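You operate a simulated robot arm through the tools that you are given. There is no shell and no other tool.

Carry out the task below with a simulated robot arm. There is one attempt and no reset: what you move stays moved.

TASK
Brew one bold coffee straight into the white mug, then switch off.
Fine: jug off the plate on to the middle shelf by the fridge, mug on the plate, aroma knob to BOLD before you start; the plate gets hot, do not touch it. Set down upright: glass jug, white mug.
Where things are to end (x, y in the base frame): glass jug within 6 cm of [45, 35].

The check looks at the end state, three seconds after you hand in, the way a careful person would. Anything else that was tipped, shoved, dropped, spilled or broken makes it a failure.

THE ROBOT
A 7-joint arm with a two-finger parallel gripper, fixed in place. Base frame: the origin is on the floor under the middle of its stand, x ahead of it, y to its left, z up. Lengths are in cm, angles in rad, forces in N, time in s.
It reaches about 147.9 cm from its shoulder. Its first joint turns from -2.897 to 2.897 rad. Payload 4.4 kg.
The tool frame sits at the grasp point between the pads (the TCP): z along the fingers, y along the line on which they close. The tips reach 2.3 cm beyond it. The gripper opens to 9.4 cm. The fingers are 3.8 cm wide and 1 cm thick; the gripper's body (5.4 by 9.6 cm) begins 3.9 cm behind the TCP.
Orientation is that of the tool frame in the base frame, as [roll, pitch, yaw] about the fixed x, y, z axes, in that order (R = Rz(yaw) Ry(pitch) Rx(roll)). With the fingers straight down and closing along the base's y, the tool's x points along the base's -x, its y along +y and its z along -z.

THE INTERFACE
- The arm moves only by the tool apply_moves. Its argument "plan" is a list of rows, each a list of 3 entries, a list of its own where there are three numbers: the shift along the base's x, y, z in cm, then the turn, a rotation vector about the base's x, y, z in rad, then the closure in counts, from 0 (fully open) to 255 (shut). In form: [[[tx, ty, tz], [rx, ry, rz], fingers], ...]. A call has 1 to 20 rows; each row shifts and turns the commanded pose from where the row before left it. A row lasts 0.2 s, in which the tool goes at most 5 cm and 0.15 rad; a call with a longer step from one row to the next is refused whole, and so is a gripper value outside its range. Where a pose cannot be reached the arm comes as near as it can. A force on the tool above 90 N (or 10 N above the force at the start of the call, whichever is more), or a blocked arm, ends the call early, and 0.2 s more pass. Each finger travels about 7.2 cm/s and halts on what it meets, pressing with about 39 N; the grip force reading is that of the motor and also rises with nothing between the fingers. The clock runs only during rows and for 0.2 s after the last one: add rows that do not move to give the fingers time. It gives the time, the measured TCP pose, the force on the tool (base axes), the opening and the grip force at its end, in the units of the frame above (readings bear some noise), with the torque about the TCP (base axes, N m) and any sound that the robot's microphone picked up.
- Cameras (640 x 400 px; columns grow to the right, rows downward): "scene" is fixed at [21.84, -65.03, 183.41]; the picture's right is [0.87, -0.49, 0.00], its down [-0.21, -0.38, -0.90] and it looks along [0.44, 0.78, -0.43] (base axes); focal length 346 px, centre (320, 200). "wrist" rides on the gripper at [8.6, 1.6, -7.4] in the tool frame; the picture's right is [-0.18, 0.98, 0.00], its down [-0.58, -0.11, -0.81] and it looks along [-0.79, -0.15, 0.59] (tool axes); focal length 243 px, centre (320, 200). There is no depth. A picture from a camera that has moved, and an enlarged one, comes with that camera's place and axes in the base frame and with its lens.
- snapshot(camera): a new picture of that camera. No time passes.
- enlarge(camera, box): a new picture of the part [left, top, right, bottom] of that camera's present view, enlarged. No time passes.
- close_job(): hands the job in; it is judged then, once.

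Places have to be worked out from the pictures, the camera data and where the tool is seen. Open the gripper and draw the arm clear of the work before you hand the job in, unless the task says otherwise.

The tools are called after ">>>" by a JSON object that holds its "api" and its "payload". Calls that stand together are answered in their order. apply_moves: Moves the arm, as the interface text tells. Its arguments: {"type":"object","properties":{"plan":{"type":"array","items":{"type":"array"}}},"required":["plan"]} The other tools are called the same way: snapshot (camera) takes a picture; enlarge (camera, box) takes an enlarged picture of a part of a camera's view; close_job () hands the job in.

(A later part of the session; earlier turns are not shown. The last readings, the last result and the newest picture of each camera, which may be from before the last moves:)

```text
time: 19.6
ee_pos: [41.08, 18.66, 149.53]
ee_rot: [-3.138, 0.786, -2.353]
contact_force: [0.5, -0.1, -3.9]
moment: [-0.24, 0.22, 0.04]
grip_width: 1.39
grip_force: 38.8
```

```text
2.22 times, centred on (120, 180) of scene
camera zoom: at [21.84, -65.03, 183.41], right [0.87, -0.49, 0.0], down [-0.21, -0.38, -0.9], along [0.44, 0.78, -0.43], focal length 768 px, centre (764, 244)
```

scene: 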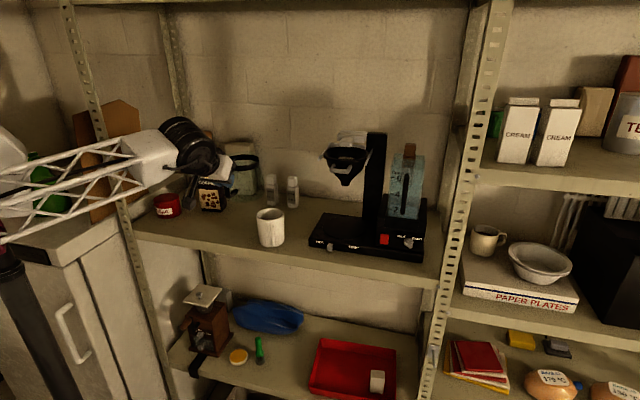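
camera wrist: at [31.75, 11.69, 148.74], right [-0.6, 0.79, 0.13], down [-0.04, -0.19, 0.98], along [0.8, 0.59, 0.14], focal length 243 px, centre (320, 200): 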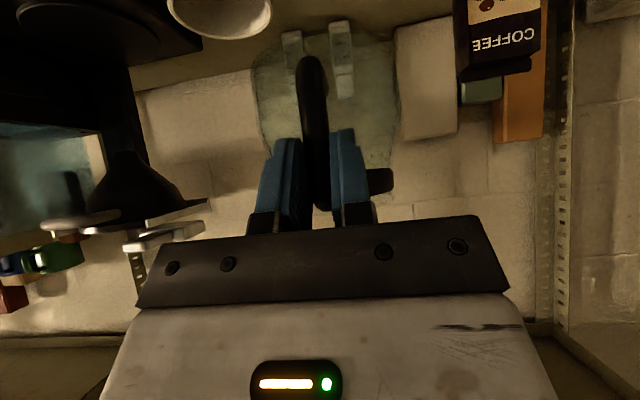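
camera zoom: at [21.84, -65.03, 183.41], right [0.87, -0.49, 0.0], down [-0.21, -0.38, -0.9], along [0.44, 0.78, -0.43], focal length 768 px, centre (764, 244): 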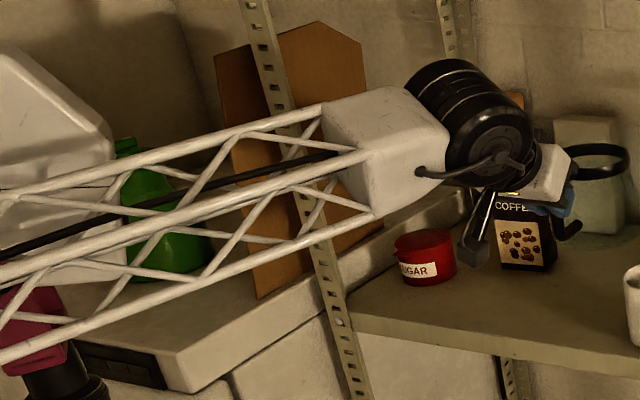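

The jug hangs upright with its axis about 8–9 cm beyond the tool. I move to bring its axis over [45, 35], then look again before lowering.

>>> {"api": "apply_moves", "payload": {"plan": [[[-0.2, 0.7, 0], [0, 0, 0], 255], [[-0.3, 1.3, 0], [0, 0, 0], 255], [[-0.35, 1.6, 0], [0, 0, 0], 255], [[-0.35, 1.6, 0], [0, 0, 0], 255], [[-0.35, 1.6, 0], [0, 0, 0], 255], [[-0.35, 1.5, 0], [0, 0, 0], 255], [[-0.25, 1.1, 0], [0, 0, 0], 255], [[-0.15, 0.7, 0], [0, 0, 0], 255], [[0, 0, -0.5], [0, 0, 0], 255], [[0, 0, -1.0], [0, 0, 0], 255], [[0, 0, -1.5], [0, 0, 0], 255], [[0, 0, -1.5], [0, 0, 0], 255], [[0, 0, -1.0], [0, 0, 0], 255], [[0, 0, -0.5], [0, 0, 0], 255]]}}

>>> {"api": "snapshot", "payload": {"camera": "wrist"}}

>>> {"api": "snapshot", "payload": {"camera": "scene"}}

>>> {"api": "enlarge", "payload": {"camera": "scene", "box": [150, 120, 310, 250]}}

```text
time: 22.6
ee_pos: [38.67, 28.84, 143.41]
ee_rot: [-3.14, 0.786, -2.352]
contact_force: [-0.5, -0.3, -3.7]
moment: [-0.18, 0.21, 0.01]
grip_width: 1.35
grip_force: 39.4
```

```text
taken
camera wrist: at [29.48, 21.85, 142.7], right [-0.6, 0.79, 0.13], down [-0.04, -0.19, 0.98], along [0.8, 0.59, 0.14], focal length 243 px, centre (320, 200)
```

wrist: 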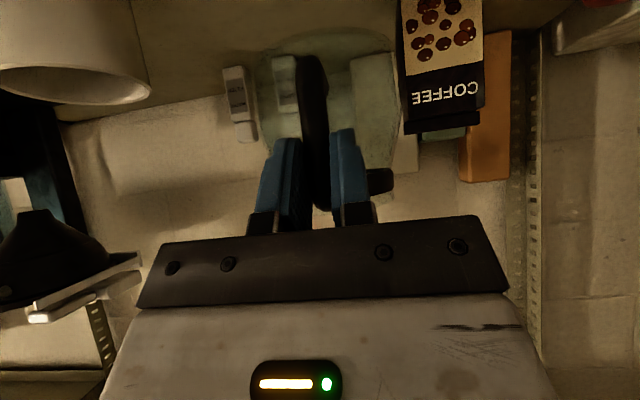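

```text
taken
```

scene: 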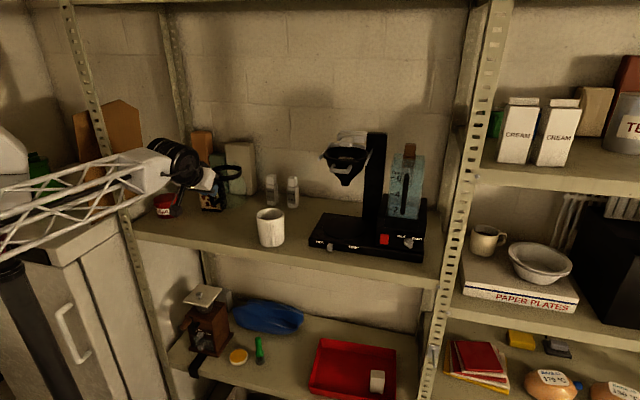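

```text
3.08 times, centred on (230, 185) of scene
camera zoom: at [21.84, -65.03, 183.41], right [0.87, -0.49, 0.0], down [-0.21, -0.38, -0.9], along [0.44, 0.78, -0.43], focal length 1064 px, centre (597, 246)
```

zoom: 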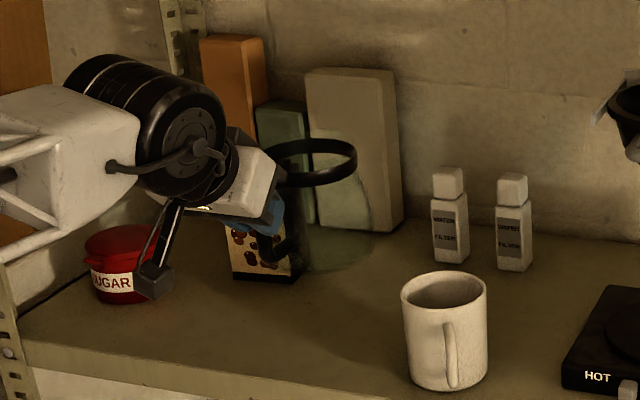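

The jug's ring centre triangulates to about [45.4, 34.6], right over the target. I lower it, slowing down before the expected contact.

>>> {"api": "apply_moves", "payload": {"plan": [[[0, 0, -0.6], [0, 0, 0], 255], [[0, 0, -1.1], [0, 0, 0], 255], [[0, 0, -1.2], [0, 0, 0], 255], [[0, 0, -1.2], [0, 0, 0], 255], [[0, 0, -1.0], [0, 0, 0], 255], [[0, 0, -0.7], [0, 0, 0], 255], [[0, 0, -0.4], [0, 0, 0], 255], [[0, 0, 0], [0, 0, 0], 255]]}}

>>> {"api": "snapshot", "payload": {"camera": "wrist"}}

>>> {"api": "enlarge", "payload": {"camera": "scene", "box": [150, 120, 310, 250]}}

```text
time: 24.4
ee_pos: [38.69, 28.64, 137.29]
ee_rot: [-3.138, 0.785, -2.352]
contact_force: [0.0, -0.8, -3.3]
moment: [-0.21, 0.22, 0.0]
grip_width: 1.36
grip_force: 38.7
```

```text
taken
camera wrist: at [29.4, 21.77, 136.44], right [-0.6, 0.79, 0.13], down [-0.04, -0.19, 0.98], along [0.8, 0.59, 0.14], focal length 243 px, centre (320, 200)
```

wrist: 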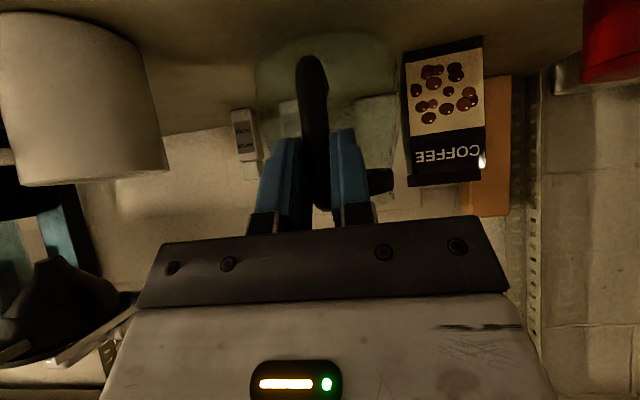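

```text
3.08 times, centred on (230, 185) of scene
camera zoom: at [21.84, -65.03, 183.41], right [0.87, -0.49, 0.0], down [-0.21, -0.38, -0.9], along [0.44, 0.78, -0.43], focal length 1064 px, centre (597, 246)
```

zoom: 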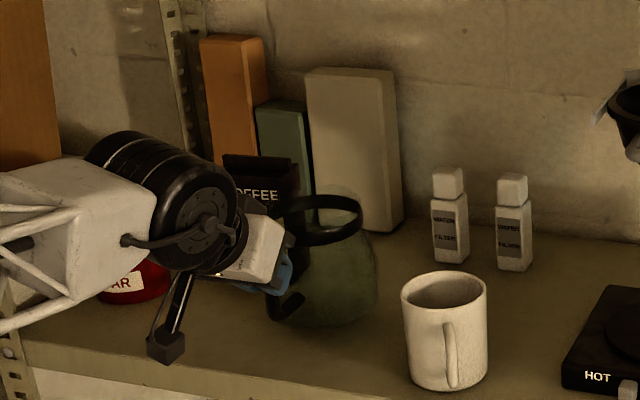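

Still hanging (3.3 N). I lower in small steps and watch for the weight to vanish.

>>> {"api": "apply_moves", "payload": {"plan": [[[0, 0, -0.3], [0, 0, 0], 255], [[0, 0, -0.3], [0, 0, 0], 255], [[0, 0, -0.3], [0, 0, 0], 255], [[0, 0, -0.3], [0, 0, 0], 255], [[0, 0, -0.2], [0, 0, 0], 255], [[0, 0, 0], [0, 0, 0], 255]]}}

>>> {"api": "enlarge", "payload": {"camera": "scene", "box": [190, 150, 270, 240]}}

>>> {"api": "enlarge", "payload": {"camera": "wrist", "box": [220, 0, 430, 240]}}

```text
time: 25.8
ee_pos: [38.69, 28.79, 135.88]
ee_rot: [-3.139, 0.785, -2.354]
contact_force: [0.6, 0.7, -3.0]
moment: [-0.19, 0.24, 0.01]
grip_width: 1.37
grip_force: 38.7
```

```text
4.44 times, centred on (230, 195) of scene
camera zoom: at [21.84, -65.03, 183.41], right [0.87, -0.49, 0.0], down [-0.21, -0.38, -0.9], along [0.44, 0.78, -0.43], focal length 1536 px, centre (720, 222)
```

zoom: 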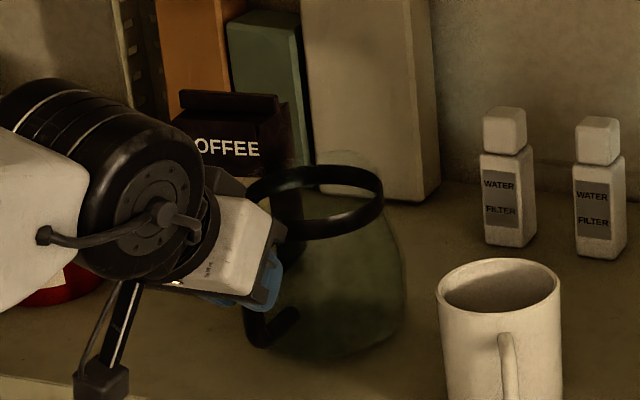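

```text
1.67 times, centred on (325, 120) of wrist
camera zoom: at [29.41, 21.78, 135.08], right [-0.6, 0.79, 0.13], down [-0.04, -0.19, 0.98], along [0.8, 0.59, 0.14], focal length 404 px, centre (312, 333)
```

zoom: 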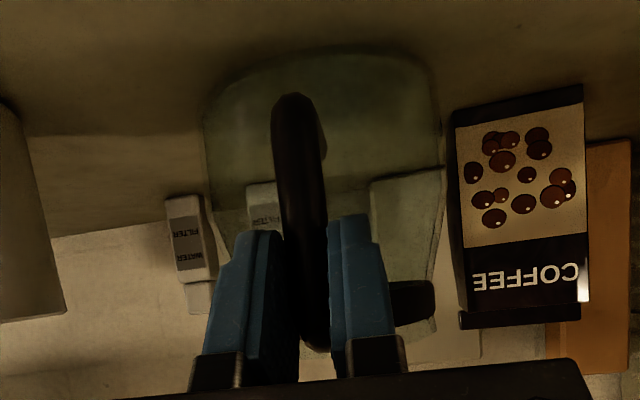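

Still about 3 N hanging, but a contact shadow is forming. I continue in finer steps.

>>> {"api": "apply_moves", "payload": {"plan": [[[0, 0, -0.2], [0, 0, 0], 255], [[0, 0, -0.2], [0, 0, 0], 255], [[0, 0, 0], [0, 0, 0], 255]]}}

>>> {"api": "enlarge", "payload": {"camera": "wrist", "box": [220, 0, 430, 240]}}

```text
time: 26.6
ee_pos: [38.84, 28.8, 135.42]
ee_rot: [3.141, 0.787, -2.353]
contact_force: [-0.6, 0.3, -3.8]
moment: [-0.22, 0.22, 0.0]
grip_width: 1.36
grip_force: 39.3
```

```text
1.67 times, centred on (325, 120) of wrist
camera zoom: at [29.44, 21.8, 134.67], right [-0.6, 0.79, 0.13], down [-0.04, -0.19, 0.98], along [0.8, 0.59, 0.14], focal length 404 px, centre (312, 333)
```

zoom: 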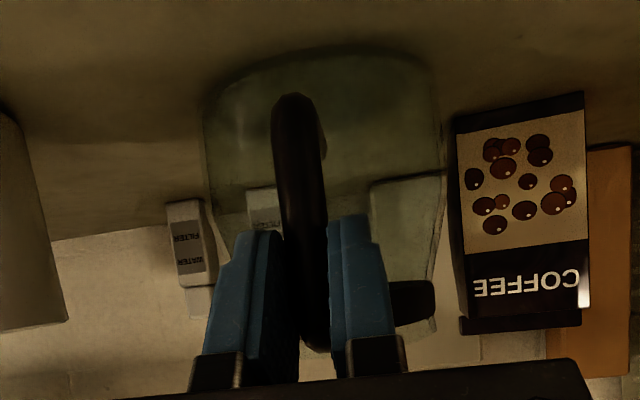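

Still hanging at 3.8 N; no contact yet. I go on in 0.2 cm steps.

>>> {"api": "apply_moves", "payload": {"plan": [[[0, 0, -0.2], [0, 0, 0], 255], [[0, 0, -0.2], [0, 0, 0], 255], [[0, 0, 0], [0, 0, 0], 255]]}}

>>> {"api": "enlarge", "payload": {"camera": "scene", "box": [190, 150, 270, 240]}}

```text
time: 27.4
ee_pos: [38.82, 28.71, 135.26]
ee_rot: [-3.138, 0.786, -2.354]
contact_force: [-0.4, -2.4, 8.5]
moment: [1.06, -0.69, -0.09]
grip_width: 1.37
grip_force: 38.6
```

```text
4.44 times, centred on (230, 195) of scene
camera zoom: at [21.84, -65.03, 183.41], right [0.87, -0.49, 0.0], down [-0.21, -0.38, -0.9], along [0.44, 0.78, -0.43], focal length 1536 px, centre (720, 222)
```

zoom: 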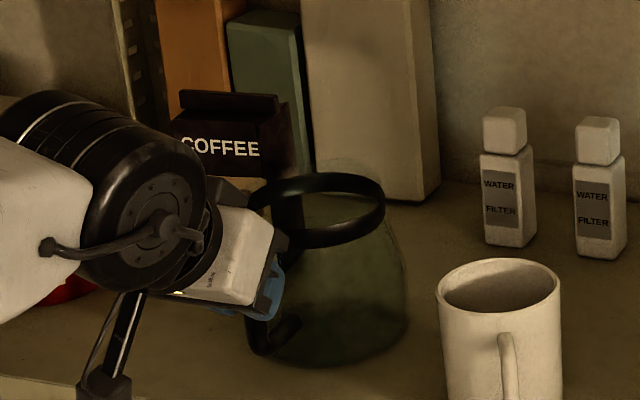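

The jug has touched down (force swung to +8.5 N). I relax the push slightly, then open the fingers gently.

>>> {"api": "apply_moves", "payload": {"plan": [[[0, 0, 0.15], [0, 0, 0], 255], [[0, 0, 0], [0, 0, 0], 255], [[0, 0, 0], [0, 0, 0], 200], [[0, 0, 0], [0, 0, 0], 170], [[0, 0, 0], [0, 0, 0], 130], [[0, 0, 0], [0, 0, 0], 90], [[0, 0, 0], [0, 0, 0], 90]]}}

>>> {"api": "snapshot", "payload": {"camera": "wrist"}}

>>> {"api": "enlarge", "payload": {"camera": "scene", "box": [190, 150, 270, 240]}}

```text
time: 29.0
ee_pos: [38.75, 28.81, 135.09]
ee_rot: [-3.141, 0.786, -2.353]
contact_force: [0.2, -0.7, 0.8]
moment: [0.03, -0.03, 0.02]
grip_width: 6.07
grip_force: 0.2
```

```text
taken
camera wrist: at [29.43, 21.82, 134.44], right [-0.6, 0.79, 0.13], down [-0.04, -0.19, 0.98], along [0.8, 0.59, 0.14], focal length 243 px, centre (320, 200)
```

wrist: 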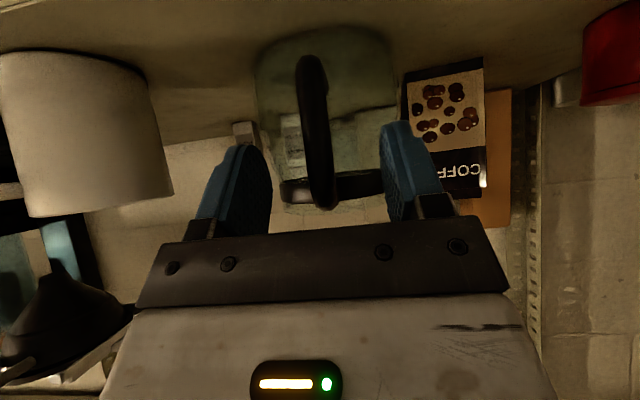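

```text
4.44 times, centred on (230, 195) of scene
camera zoom: at [21.84, -65.03, 183.41], right [0.87, -0.49, 0.0], down [-0.21, -0.38, -0.9], along [0.44, 0.78, -0.43], focal length 1536 px, centre (720, 222)
```

zoom: 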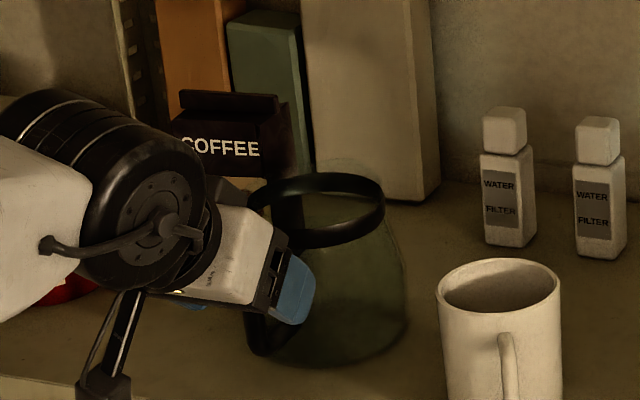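

The jug stands upright by itself, released. I withdraw back along the finger axis (back and up), the open fingers straddling the handle.

>>> {"api": "apply_moves", "payload": {"plan": [[[-0.5, -0.5, 0.7], [0, 0, 0], 90], [[-1.0, -1.0, 1.4], [0, 0, 0], 90], [[-1.0, -1.0, 1.4], [0, 0, 0], 90], [[-1.0, -1.0, 1.4], [0, 0, 0], 90], [[-1.0, -1.0, 1.4], [0, 0, 0], 90], [[-1.0, -1.0, 1.4], [0, 0, 0], 90], [[-1.0, -1.0, 1.4], [0, 0, 0], 90], [[-1.0, -1.0, 1.4], [0, 0, 0], 90]]}}

>>> {"api": "snapshot", "payload": {"camera": "wrist"}}

>>> {"api": "snapshot", "payload": {"camera": "scene"}}

>>> {"api": "enlarge", "payload": {"camera": "scene", "box": [190, 140, 310, 260]}}

```text
time: 30.8
ee_pos: [31.25, 21.33, 145.76]
ee_rot: [-3.14, 0.788, -2.353]
contact_force: [0.0, 0.8, 0.0]
moment: [0.01, -0.02, 0.0]
grip_width: 6.07
grip_force: 0.1
```

```text
taken
camera wrist: at [21.86, 14.25, 144.95], right [-0.6, 0.79, 0.13], down [-0.04, -0.19, 0.98], along [0.8, 0.59, 0.14], focal length 243 px, centre (320, 200)
```

wrist: 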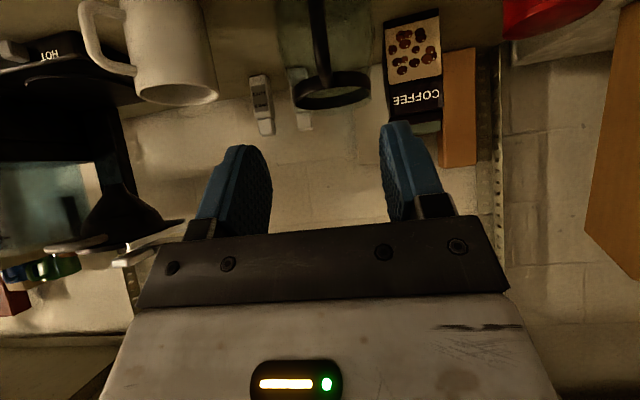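

```text
taken
```

scene: 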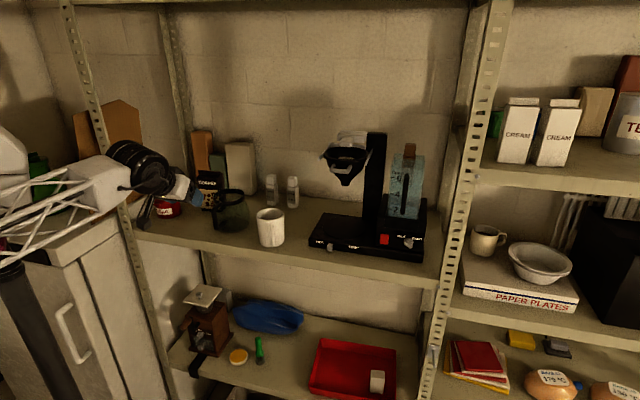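

```text
3.33 times, centred on (250, 200) of scene
camera zoom: at [21.84, -65.03, 183.41], right [0.87, -0.49, 0.0], down [-0.21, -0.38, -0.9], along [0.44, 0.78, -0.43], focal length 1152 px, centre (553, 200)
```

zoom: 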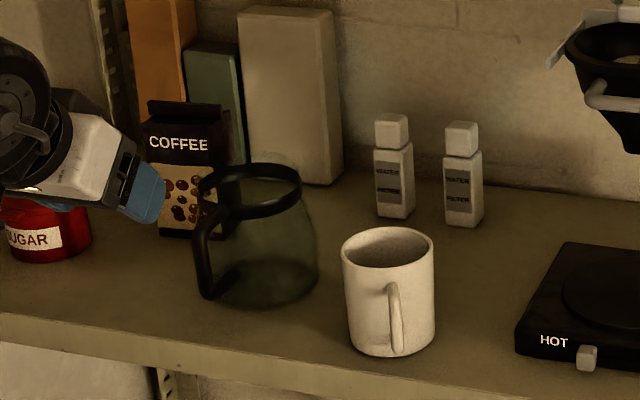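

The jug stands at about [45.3, 34.6]. Next is the mug: this wrist view shows its handle in profile, so I enlarge it to fix the handle's direction.

>>> {"api": "enlarge", "payload": {"camera": "wrist", "box": [50, 0, 250, 130]}}

>>> {"api": "enlarge", "payload": {"camera": "scene", "box": [246, 200, 302, 255]}}

```text
3.08 times, centred on (150, 65) of wrist
camera zoom: at [21.86, 14.25, 144.95], right [-0.6, 0.79, 0.13], down [-0.04, -0.19, 0.98], along [0.8, 0.59, 0.14], focal length 746 px, centre (843, 615)
```

zoom: 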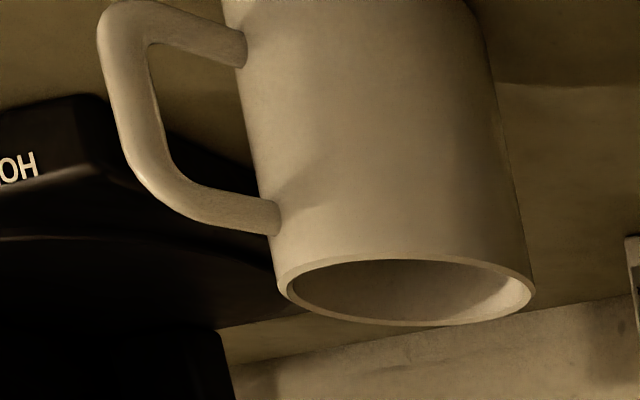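

```text
7.27 times, centred on (274, 228) of scene
camera zoom: at [21.84, -65.03, 183.41], right [0.87, -0.49, 0.0], down [-0.21, -0.38, -0.9], along [0.44, 0.78, -0.43], focal length 2514 px, centre (654, 0)
```

zoom: 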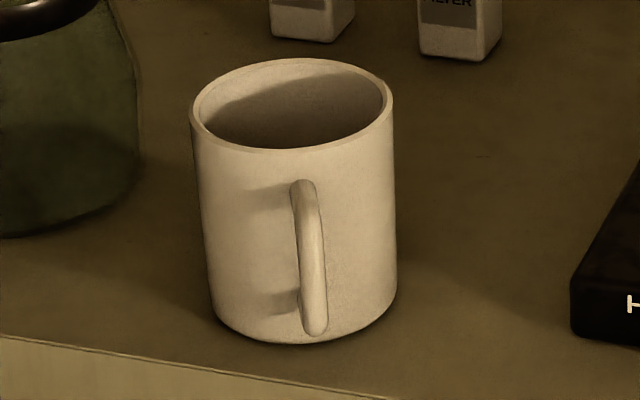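

Mug axis is about [52.96, 19.9], rim z≈135.8, and the handle bar is about [51.0, 13.7] pointing at heading −107.5°. I move to a pre-grasp in line with the handle (tool heading 72.5°), in front of the shelf.

>>> {"api": "apply_moves", "payload": {"plan": [[[1.0, -1.3, 0], [0, 0, 0.03], 90], [[1.7, -2.1, 0], [0, 0, 0.05], 90], [[1.7, -2.1, -0.8], [0, 0, 0.05], 90], [[1.7, -2.1, -1.5], [0, 0, 0.05], 90], [[1.7, -2.1, -1.5], [0, 0, 0.05], 90], [[1.7, -2.1, -1.5], [0, 0, 0.05], 90], [[1.7, -2.1, -1.5], [0, 0, 0.05], 90], [[1.7, -2.1, -1.5], [0, 0, 0.05], 90], [[1.6, -2.1, -1.5], [0, 0, 0.05], 90], [[1.4, -1.8, -1.2], [0, 0, 0.05], 90], [[0, 0, 0], [0, 0, 0], 90]]}}

>>> {"api": "snapshot", "payload": {"camera": "wrist"}}

>>> {"api": "snapshot", "payload": {"camera": "scene"}}

```text
time: 33.2
ee_pos: [47.04, 1.3, 134.72]
ee_rot: [-3.137, 0.784, -1.872]
contact_force: [-0.1, -0.6, 0.2]
moment: [-0.02, 0.03, 0.0]
grip_width: 6.07
grip_force: 0.1
```

```text
taken
camera wrist: at [42.03, -9.2, 133.92], right [-0.9, 0.42, 0.13], down [0.05, -0.18, 0.98], along [0.43, 0.89, 0.14], focal length 243 px, centre (320, 200)
```

wrist: 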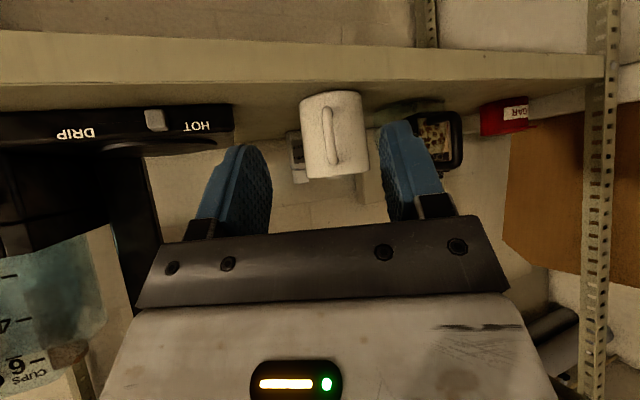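

```text
taken
```

scene: 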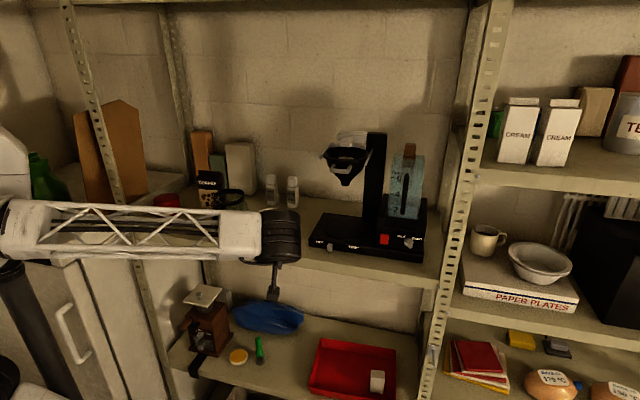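

>>> {"api": "enlarge", "payload": {"camera": "wrist", "box": [270, 70, 400, 200]}}

```text
3.08 times, centred on (335, 135) of wrist
camera zoom: at [42.03, -9.2, 133.92], right [-0.9, 0.42, 0.13], down [0.05, -0.18, 0.98], along [0.43, 0.89, 0.14], focal length 746 px, centre (274, 400)
```

zoom: 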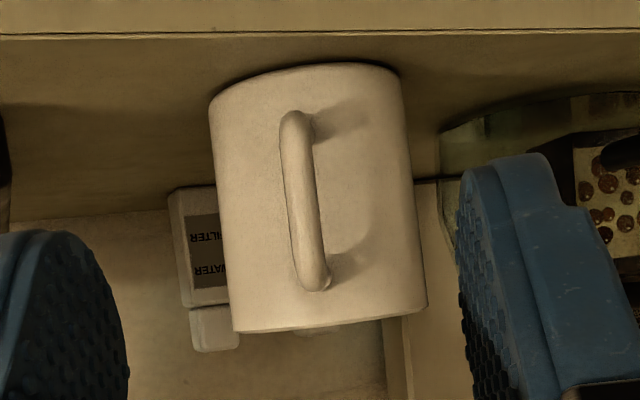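

The handle bar is confirmed near [51.15, 13.7], nearly in line with the tool. I lower to the handle's mid-height and advance, stopping a few centimetres short.

>>> {"api": "apply_moves", "payload": {"plan": [[[0.12, -0.04, -1.4], [0, 0, 0], 90], [[0.11, -0.03, -1.4], [0, 0, 0], 90], [[0.55, 1.8, 0], [0, 0, 0], 90], [[0.55, 1.8, 0], [0, 0, 0], 90], [[0.55, 1.8, 0], [0, 0, 0], 90], [[0.55, 1.8, 0], [0, 0, 0], 90], [[0.45, 1.4, 0], [0, 0, 0], 90], [[0, 0, 0], [0, 0, 0], 90]]}}

>>> {"api": "snapshot", "payload": {"camera": "wrist"}}

>>> {"api": "enlarge", "payload": {"camera": "scene", "box": [200, 160, 360, 280]}}

```text
time: 35.0
ee_pos: [49.88, 10.08, 131.71]
ee_rot: [-3.14, 0.784, -1.874]
contact_force: [0.7, 0.1, -0.4]
moment: [-0.03, 0.01, -0.01]
grip_width: 6.1
grip_force: 0.1
```

```text
taken
camera wrist: at [44.84, -0.43, 131.01], right [-0.9, 0.42, 0.13], down [0.05, -0.18, 0.98], along [0.43, 0.89, 0.14], focal length 243 px, centre (320, 200)
```

wrist: 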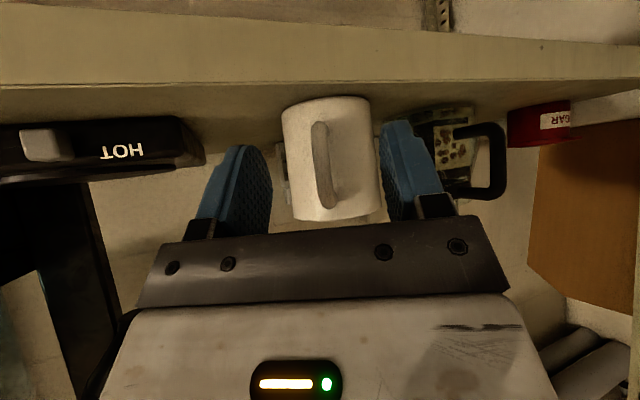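

```text
3.33 times, centred on (280, 220) of scene
camera zoom: at [21.84, -65.03, 183.41], right [0.87, -0.49, 0.0], down [-0.21, -0.38, -0.9], along [0.44, 0.78, -0.43], focal length 1152 px, centre (453, 133)
```

zoom: 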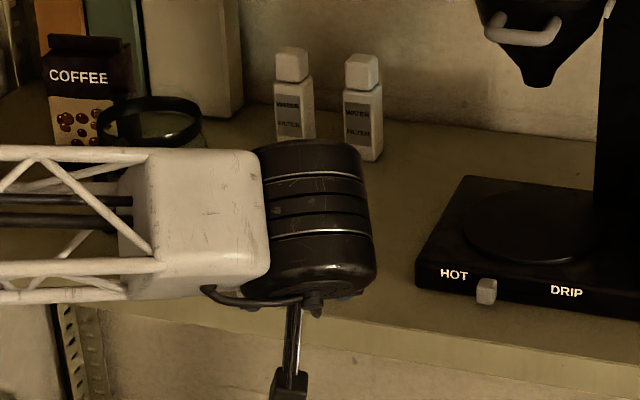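

The bar is centred within 0.15 cm, 3.8 cm ahead. I advance 3 cm so the bar lies between the pads, without the tips touching the mug body.

>>> {"api": "apply_moves", "payload": {"plan": [[[0.4, 1.1, 0], [0, 0, 0], 90], [[0.36, 1.0, 0], [0, 0, 0], 90], [[0.26, 0.73, 0], [0, 0, 0], 90], [[0, 0, 0], [0, 0, 0], 90]]}}

>>> {"api": "snapshot", "payload": {"camera": "wrist"}}

```text
time: 36.0
ee_pos: [50.92, 12.63, 131.93]
ee_rot: [-3.14, 0.785, -1.872]
contact_force: [-0.1, -0.6, 0.6]
moment: [-0.04, -0.02, 0.01]
grip_width: 6.08
grip_force: 0.1
```

```text
taken
camera wrist: at [45.91, 2.25, 131.09], right [-0.9, 0.42, 0.13], down [0.05, -0.18, 0.98], along [0.43, 0.89, 0.14], focal length 243 px, centre (320, 200)
```

wrist: 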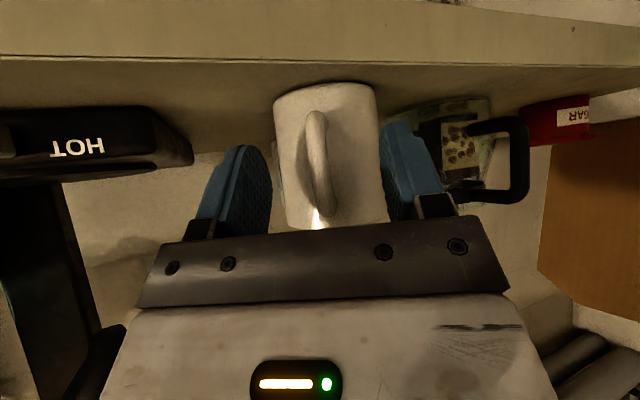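

The bar is centred between the pads with no contact force. I close the gripper on the handle.

>>> {"api": "apply_moves", "payload": {"plan": [[[0, 0, 0], [0, 0, 0], 150], [[0, 0, 0], [0, 0, 0], 190], [[0, 0, 0], [0, 0, 0], 225], [[0, 0, 0], [0, 0, 0], 255], [[0, 0, 0], [0, 0, 0], 255], [[0, 0, 0], [0, 0, 0], 255]]}}

>>> {"api": "enlarge", "payload": {"camera": "wrist", "box": [220, 60, 430, 260]}}

```text
time: 37.4
ee_pos: [51.06, 12.64, 131.78]
ee_rot: [-3.138, 0.784, -1.873]
contact_force: [-0.3, 0.5, 0.6]
moment: [0.12, 0.1, 0.0]
grip_width: 1.01
grip_force: 39.0
```

```text
2.00 times, centred on (325, 160) of wrist
camera zoom: at [45.9, 2.24, 131.09], right [-0.9, 0.42, 0.13], down [0.05, -0.18, 0.98], along [0.43, 0.89, 0.14], focal length 485 px, centre (310, 280)
```

zoom: 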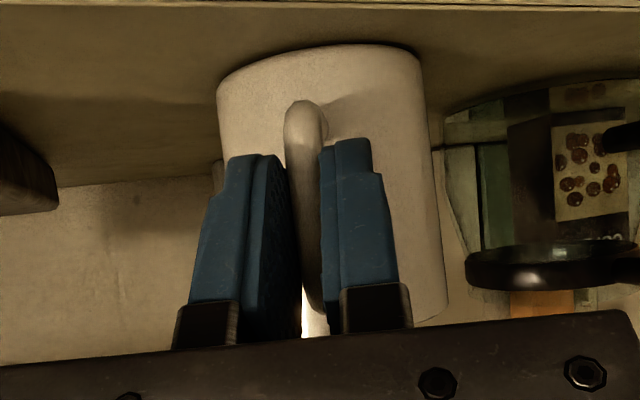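

Gripped at 1.0 cm, 39 N. I lift slowly by 1 cm and check that the mug follows.

>>> {"api": "apply_moves", "payload": {"plan": [[[0, 0, 0.25], [0, 0, 0], 255], [[0, 0, 0.25], [0, 0, 0], 255], [[0, 0, 0.25], [0, 0, 0], 255], [[0, 0, 0.25], [0, 0, 0], 255], [[0, 0, 0], [0, 0, 0], 255]]}}

>>> {"api": "enlarge", "payload": {"camera": "wrist", "box": [220, 60, 430, 260]}}

>>> {"api": "enlarge", "payload": {"camera": "scene", "box": [200, 160, 360, 280]}}

```text
time: 38.6
ee_pos: [51.03, 12.69, 132.83]
ee_rot: [-3.138, 0.786, -1.875]
contact_force: [0.0, 0.4, -2.5]
moment: [-0.19, 0.06, 0.01]
grip_width: 1.01
grip_force: 39.4
```

```text
2.00 times, centred on (325, 160) of wrist
camera zoom: at [45.93, 2.24, 132.07], right [-0.9, 0.42, 0.13], down [0.05, -0.18, 0.98], along [0.43, 0.89, 0.14], focal length 485 px, centre (310, 280)
```

zoom: 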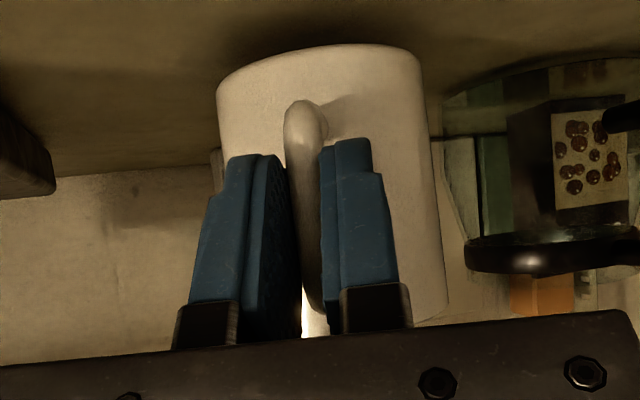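

```text
3.33 times, centred on (280, 220) of scene
camera zoom: at [21.84, -65.03, 183.41], right [0.87, -0.49, 0.0], down [-0.21, -0.38, -0.9], along [0.44, 0.78, -0.43], focal length 1152 px, centre (453, 133)
```

zoom: 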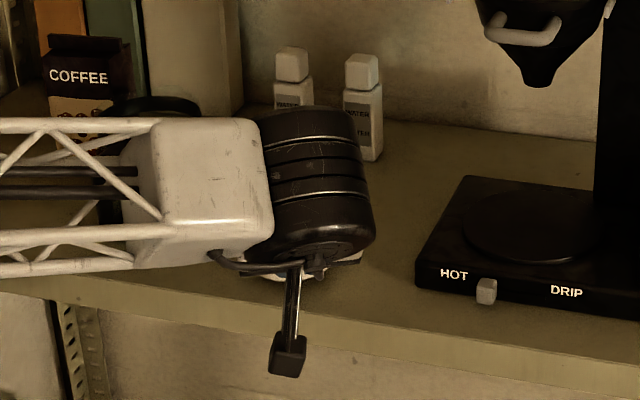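

The mug follows with no slip (2.5 N). I raise it 4 cm while drawing back from the shelf.

>>> {"api": "apply_moves", "payload": {"plan": [[[-0.1, -0.3, 0.4], [0, 0, 0], 255], [[-0.3, -0.9, 0.6], [0, 0, 0], 255], [[-0.4, -1.3, 0.7], [0, 0, 0], 255], [[-0.45, -1.5, 0.7], [0, 0, 0], 255], [[-0.45, -1.5, 0.7], [0, 0, 0], 255], [[-0.4, -1.3, 0.6], [0, 0, 0], 255], [[-0.25, -0.8, 0.3], [0, 0, 0], 255], [[0, 0, 0], [0, 0, 0], 255]]}}

>>> {"api": "snapshot", "payload": {"camera": "wrist"}}

>>> {"api": "snapshot", "payload": {"camera": "scene"}}

```text
time: 40.4
ee_pos: [48.65, 5.06, 136.83]
ee_rot: [-3.14, 0.785, -1.873]
contact_force: [0.0, -0.4, -2.5]
moment: [-0.18, 0.03, -0.02]
grip_width: 1.01
grip_force: 39.5
```

```text
taken
camera wrist: at [43.58, -5.38, 136.09], right [-0.9, 0.42, 0.13], down [0.05, -0.18, 0.98], along [0.43, 0.89, 0.14], focal length 243 px, centre (320, 200)
```

wrist: 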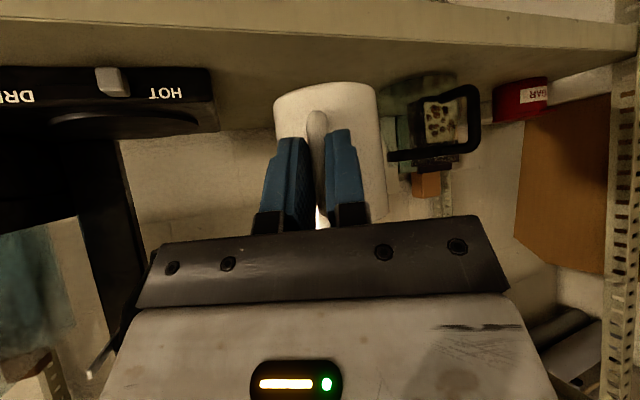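

```text
taken
```

scene: 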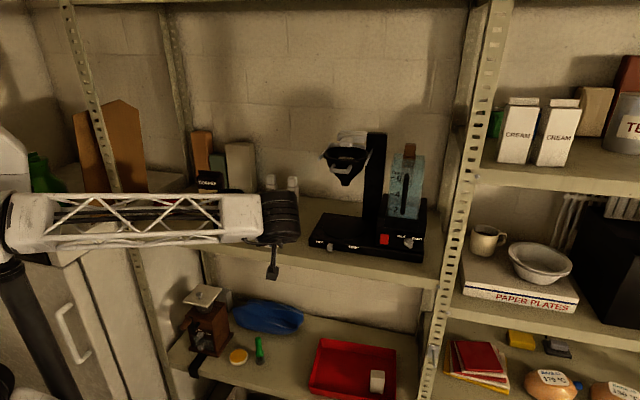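

Mug held clear at bottom z≈132. I move right in front of the machine while turning the tool back to heading 45°, so the mug lines up with the plate.

>>> {"api": "apply_moves", "payload": {"plan": [[[0.6, -0.6, 0], [0, 0, -0.03], 255], [[1.1, -1.2, 0], [0, 0, -0.06], 255], [[1.3, -1.4, 0], [0, 0, -0.07], 255], [[1.3, -1.4, 0], [0, 0, -0.07], 255], [[1.3, -1.4, 0], [0, 0, -0.07], 255], [[1.3, -1.4, 0], [0, 0, -0.07], 255], [[1.2, -1.3, 0], [0, 0, -0.06], 255], [[0.95, -1.06, 0], [0, 0, -0.05], 255], [[0, 0, 0], [0, 0, 0], 255]]}}

>>> {"api": "snapshot", "payload": {"camera": "wrist"}}

>>> {"api": "snapshot", "payload": {"camera": "scene"}}

```text
time: 42.4
ee_pos: [57.74, -4.59, 136.78]
ee_rot: [-3.14, 0.786, -2.355]
contact_force: [0.2, 0.5, -1.7]
moment: [-0.1, 0.13, 0.04]
grip_width: 0.99
grip_force: 38.8
```

```text
taken
camera wrist: at [48.39, -11.53, 136.01], right [-0.6, 0.79, 0.13], down [-0.04, -0.19, 0.98], along [0.8, 0.59, 0.14], focal length 243 px, centre (320, 200)
```

wrist: 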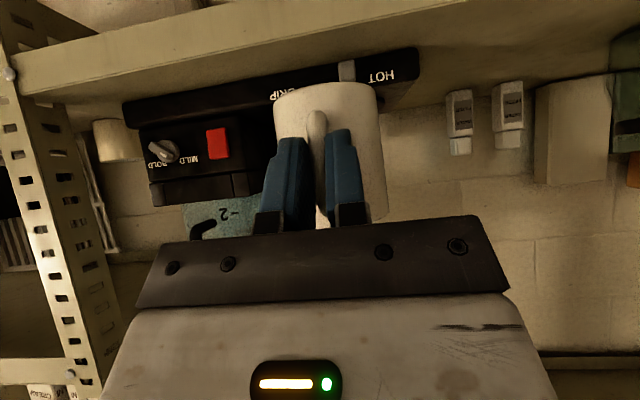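

```text
taken
```

scene: 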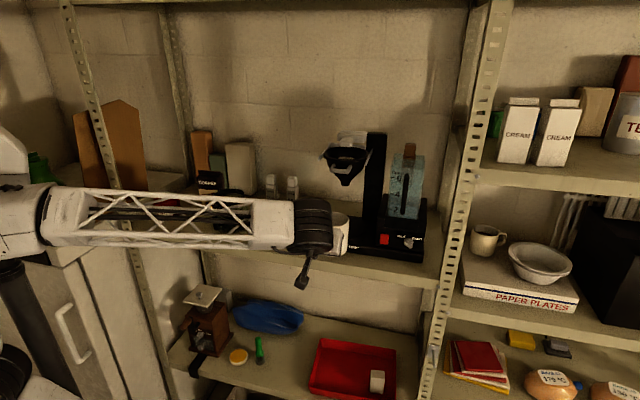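

The mug is centred in front of the plate at r≈43.9. I advance 11 cm under the basket, then check.

>>> {"api": "apply_moves", "payload": {"plan": [[[0.4, 0.4, 0], [0, 0, 0], 255], [[0.8, 0.8, 0], [0, 0, 0], 255], [[1.1, 1.1, 0], [0, 0, 0], 255], [[1.1, 1.1, 0], [0, 0, 0], 255], [[1.1, 1.1, 0], [0, 0, 0], 255], [[1.1, 1.1, 0], [0, 0, 0], 255], [[1.0, 1.0, 0], [0, 0, 0], 255], [[0.8, 0.8, 0], [0, 0, 0], 255], [[0.4, 0.4, 0], [0, 0, 0], 255], [[0, 0, 0], [0, 0, 0], 255]]}}

>>> {"api": "snapshot", "payload": {"camera": "wrist"}}

>>> {"api": "enlarge", "payload": {"camera": "scene", "box": [290, 120, 430, 270]}}

```text
time: 44.6
ee_pos: [65.55, 3.0, 136.84]
ee_rot: [-3.141, 0.785, -2.355]
contact_force: [0.4, 0.8, -2.8]
moment: [-0.09, 0.1, -0.01]
grip_width: 1.0
grip_force: 39.0
```

```text
taken
camera wrist: at [56.19, -3.92, 136.06], right [-0.6, 0.79, 0.13], down [-0.04, -0.19, 0.98], along [0.8, 0.59, 0.14], focal length 243 px, centre (320, 200)
```

wrist: 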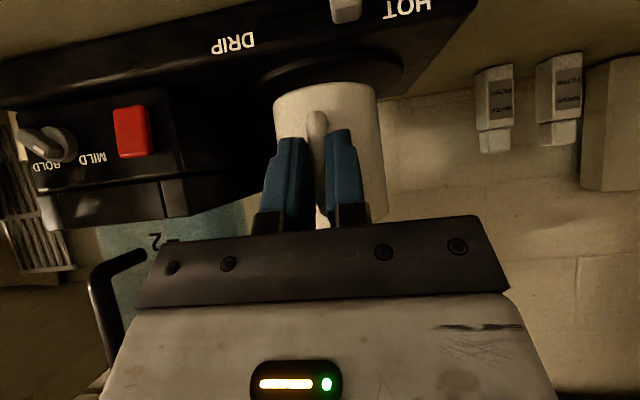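

```text
2.67 times, centred on (360, 195) of scene
camera zoom: at [21.84, -65.03, 183.41], right [0.87, -0.49, 0.0], down [-0.21, -0.38, -0.9], along [0.44, 0.78, -0.43], focal length 922 px, centre (213, 213)
```

zoom: 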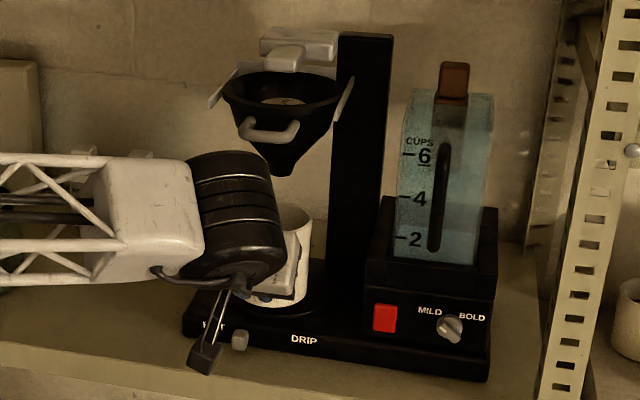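

Lateral alignment with the plate looks right (both centred at the same column). I advance the remaining 3.8 cm.

>>> {"api": "apply_moves", "payload": {"plan": [[[0.5, 0.5, 0], [0, 0, 0], 255], [[0.8, 0.8, 0], [0, 0, 0], 255], [[0.8, 0.8, 0], [0, 0, 0], 255], [[0.45, 0.55, 0], [0, 0, 0], 255], [[0, 0, 0], [0, 0, 0], 255]]}}

>>> {"api": "enlarge", "payload": {"camera": "wrist", "box": [210, 0, 450, 240]}}

>>> {"api": "enlarge", "payload": {"camera": "scene", "box": [290, 120, 430, 270]}}

```text
time: 45.8
ee_pos: [68.04, 5.74, 136.94]
ee_rot: [-3.14, 0.785, -2.355]
contact_force: [-0.2, -0.1, -1.9]
moment: [-0.11, 0.08, -0.01]
grip_width: 1.01
grip_force: 39.0
```

```text
1.67 times, centred on (330, 120) of wrist
camera zoom: at [58.77, -1.13, 136.1], right [-0.6, 0.79, 0.13], down [-0.04, -0.19, 0.98], along [0.8, 0.59, 0.14], focal length 404 px, centre (303, 333)
```

zoom: 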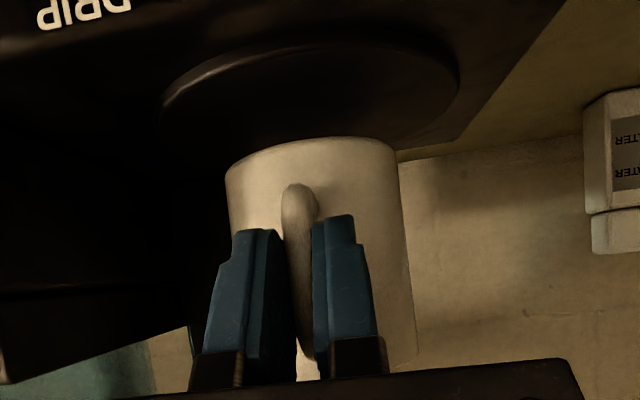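

```text
2.67 times, centred on (360, 195) of scene
camera zoom: at [21.84, -65.03, 183.41], right [0.87, -0.49, 0.0], down [-0.21, -0.38, -0.9], along [0.44, 0.78, -0.43], focal length 922 px, centre (213, 213)
```

zoom: 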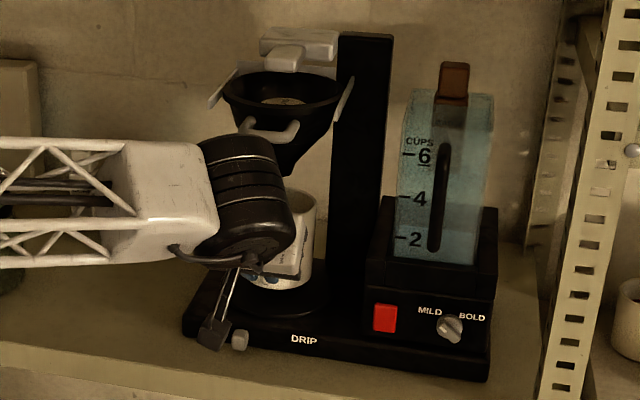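

The mug is under the outlet, its centre about half a centimetre short. I shift 0.5 cm deeper and start lowering carefully.

>>> {"api": "apply_moves", "payload": {"plan": [[[0.2, 0.2, 0], [0, 0, 0], 255], [[0.15, 0.15, 0], [0, 0, 0], 255], [[0, 0, -0.25], [0, 0, 0], 255], [[0, 0, -0.25], [0, 0, 0], 255], [[0, 0, 0], [0, 0, 0], 255]]}}

>>> {"api": "enlarge", "payload": {"camera": "wrist", "box": [210, 0, 450, 240]}}

```text
time: 47.0
ee_pos: [68.48, 6.25, 136.41]
ee_rot: [-3.141, 0.785, -2.354]
contact_force: [0.6, 0.0, -2.5]
moment: [-0.13, 0.08, -0.01]
grip_width: 0.98
grip_force: 38.6
```

```text
1.67 times, centred on (330, 120) of wrist
camera zoom: at [59.11, -0.8, 135.6], right [-0.6, 0.79, 0.13], down [-0.04, -0.19, 0.98], along [0.8, 0.59, 0.14], focal length 404 px, centre (303, 333)
```

zoom: 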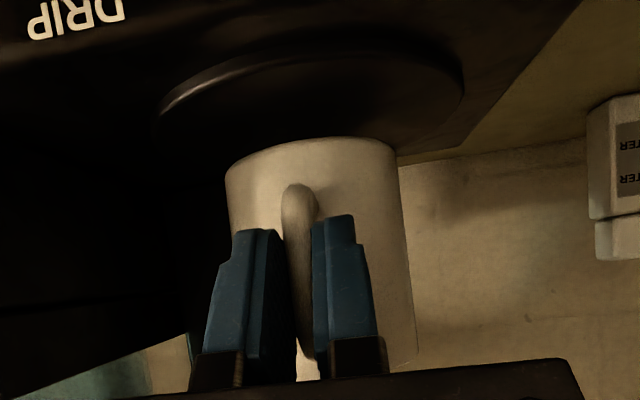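

Still hanging (2.5 N), gap to the plate closing. I continue down in 0.2 cm steps.

>>> {"api": "apply_moves", "payload": {"plan": [[[0, 0, -0.2], [0, 0, 0], 255], [[0, 0, -0.2], [0, 0, 0], 255], [[0, 0, -0.2], [0, 0, 0], 255], [[0, 0, 0], [0, 0, 0], 255]]}}

>>> {"api": "enlarge", "payload": {"camera": "wrist", "box": [210, 0, 450, 240]}}

```text
time: 48.0
ee_pos: [68.44, 6.01, 135.88]
ee_rot: [-3.138, 0.786, -2.352]
contact_force: [-0.3, 0.2, -2.3]
moment: [-0.16, 0.11, -0.01]
grip_width: 1.0
grip_force: 38.8
```

```text
1.67 times, centred on (330, 120) of wrist
camera zoom: at [59.11, -0.84, 135.05], right [-0.6, 0.79, 0.13], down [-0.04, -0.19, 0.98], along [0.8, 0.59, 0.14], focal length 404 px, centre (303, 333)
```

zoom: 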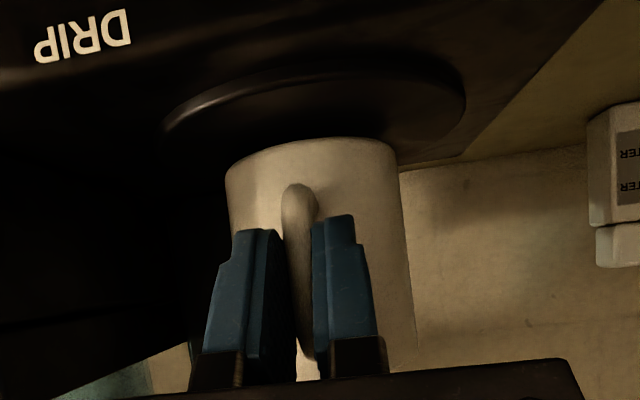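

Not yet down. I keep lowering in small steps.

>>> {"api": "apply_moves", "payload": {"plan": [[[0, 0, -0.2], [0, 0, 0], 255], [[0, 0, -0.2], [0, 0, 0], 255], [[0, 0, 0], [0, 0, 0], 255]]}}

>>> {"api": "enlarge", "payload": {"camera": "wrist", "box": [210, 0, 450, 240]}}

```text
time: 48.8
ee_pos: [68.45, 6.22, 135.44]
ee_rot: [-3.139, 0.786, -2.353]
contact_force: [1.1, 0.0, -2.3]
moment: [-0.11, 0.13, 0.0]
grip_width: 0.99
grip_force: 39.6
```

```text
1.67 times, centred on (330, 120) of wrist
camera zoom: at [59.12, -0.77, 134.67], right [-0.6, 0.79, 0.13], down [-0.04, -0.19, 0.98], along [0.8, 0.59, 0.14], focal length 404 px, centre (303, 333)
```

zoom: 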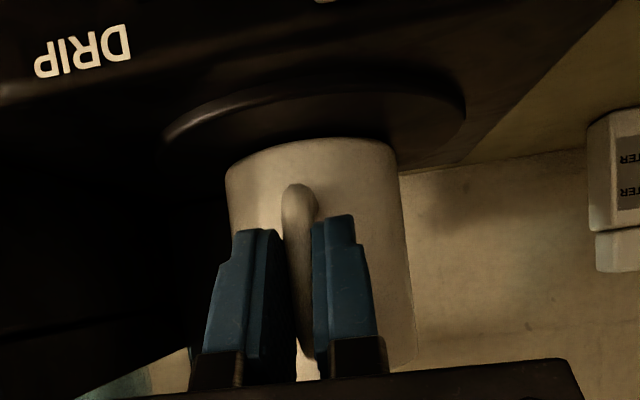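

>>> {"api": "apply_moves", "payload": {"plan": [[[0, 0, -0.2], [0, 0, 0], 255], [[0, 0, -0.2], [0, 0, 0], 255], [[0, 0, 0], [0, 0, 0], 255]]}}

>>> {"api": "enlarge", "payload": {"camera": "wrist", "box": [210, 0, 450, 240]}}

```text
time: 49.6
ee_pos: [68.36, 6.08, 135.22]
ee_rot: [-3.136, 0.788, -2.352]
contact_force: [-4.3, -8.8, 31.4]
moment: [0.6, -0.46, 0.0]
grip_width: 1.0
grip_force: 39.1
```

```text
1.67 times, centred on (330, 120) of wrist
camera zoom: at [59.07, -0.82, 134.45], right [-0.6, 0.79, 0.13], down [-0.04, -0.19, 0.98], along [0.8, 0.59, 0.14], focal length 404 px, centre (303, 333)
```

zoom: 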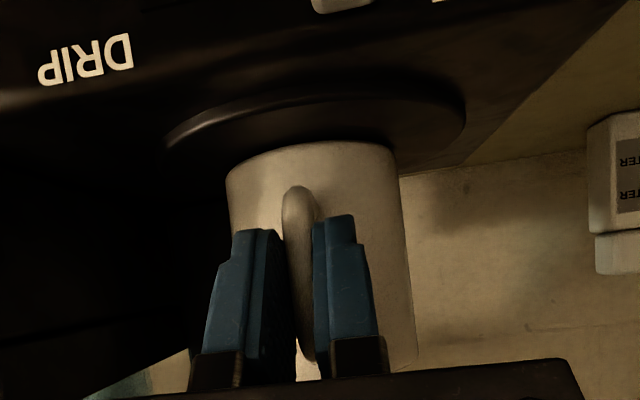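

The mug is on the plate (31 N push). I relieve the pressure by 0.25 cm, then open gently.

>>> {"api": "apply_moves", "payload": {"plan": [[[0, 0, 0.15], [0, 0, 0], 255], [[0, 0, 0.1], [0, 0, 0], 255], [[0, 0, 0], [0, 0, 0], 255]]}}

>>> {"api": "enlarge", "payload": {"camera": "scene", "box": [290, 120, 430, 270]}}

```text
time: 50.4
ee_pos: [68.35, 6.17, 135.23]
ee_rot: [-3.139, 0.785, -2.355]
contact_force: [-6.8, -3.3, 20.0]
moment: [0.3, -0.1, 0.08]
grip_width: 0.98
grip_force: 38.7
```

```text
2.67 times, centred on (360, 195) of scene
camera zoom: at [21.84, -65.03, 183.41], right [0.87, -0.49, 0.0], down [-0.21, -0.38, -0.9], along [0.44, 0.78, -0.43], focal length 922 px, centre (213, 213)
```

zoom: 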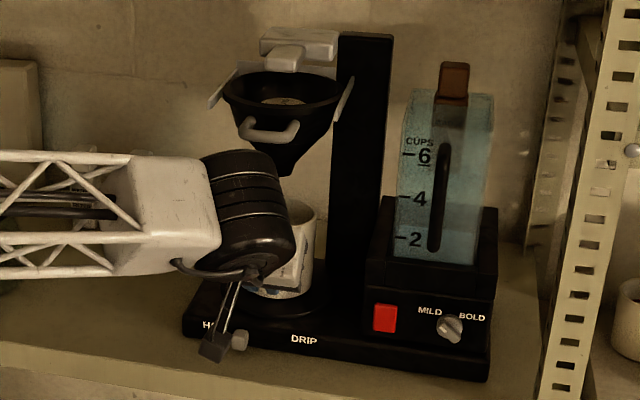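

There is still 20 N of upward push stored; I ease another 0.15 cm before opening.

>>> {"api": "apply_moves", "payload": {"plan": [[[0, 0, 0.15], [0, 0, 0], 255], [[0, 0, 0], [0, 0, 0], 255]]}}

```text
time: 51.0
ee_pos: [68.5, 6.02, 135.23]
ee_rot: [3.141, 0.783, -2.355]
contact_force: [0.8, 0.0, -1.2]
moment: [-0.07, 0.12, 0.05]
grip_width: 0.99
grip_force: 39.5
```

Force is now near zero with the mug resting. I open the fingers gradually.

>>> {"api": "apply_moves", "payload": {"plan": [[[0, 0, 0], [0, 0, 0], 215], [[0, 0, 0], [0, 0, 0], 190], [[0, 0, 0], [0, 0, 0], 160], [[0, 0, 0], [0, 0, 0], 120], [[0, 0, 0], [0, 0, 0], 100], [[0, 0, 0], [0, 0, 0], 100]]}}

>>> {"api": "enlarge", "payload": {"camera": "wrist", "box": [210, 0, 450, 240]}}

>>> {"api": "enlarge", "payload": {"camera": "scene", "box": [290, 120, 430, 270]}}

```text
time: 52.4
ee_pos: [68.4, 6.23, 135.41]
ee_rot: [-3.139, 0.785, -2.353]
contact_force: [-0.4, 0.4, 0.9]
moment: [-0.02, -0.05, 0.0]
grip_width: 5.72
grip_force: 0.0
```

```text
1.67 times, centred on (330, 120) of wrist
camera zoom: at [59.13, -0.83, 134.64], right [-0.6, 0.79, 0.13], down [-0.04, -0.19, 0.98], along [0.8, 0.59, 0.14], focal length 404 px, centre (303, 333)
```

zoom: 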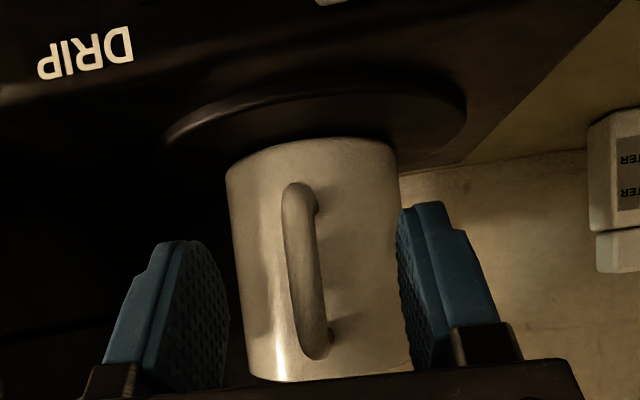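

```text
2.67 times, centred on (360, 195) of scene
camera zoom: at [21.84, -65.03, 183.41], right [0.87, -0.49, 0.0], down [-0.21, -0.38, -0.9], along [0.44, 0.78, -0.43], focal length 922 px, centre (213, 213)
```

zoom: 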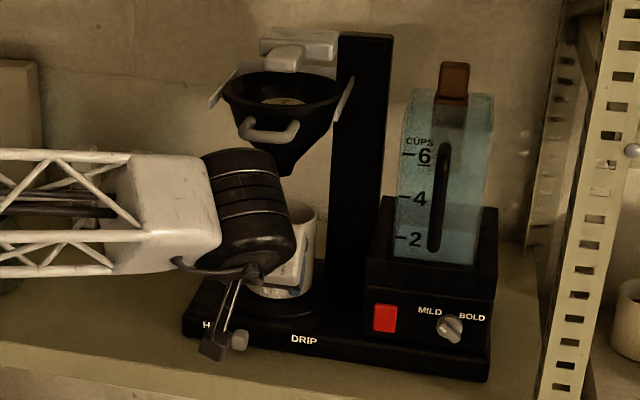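

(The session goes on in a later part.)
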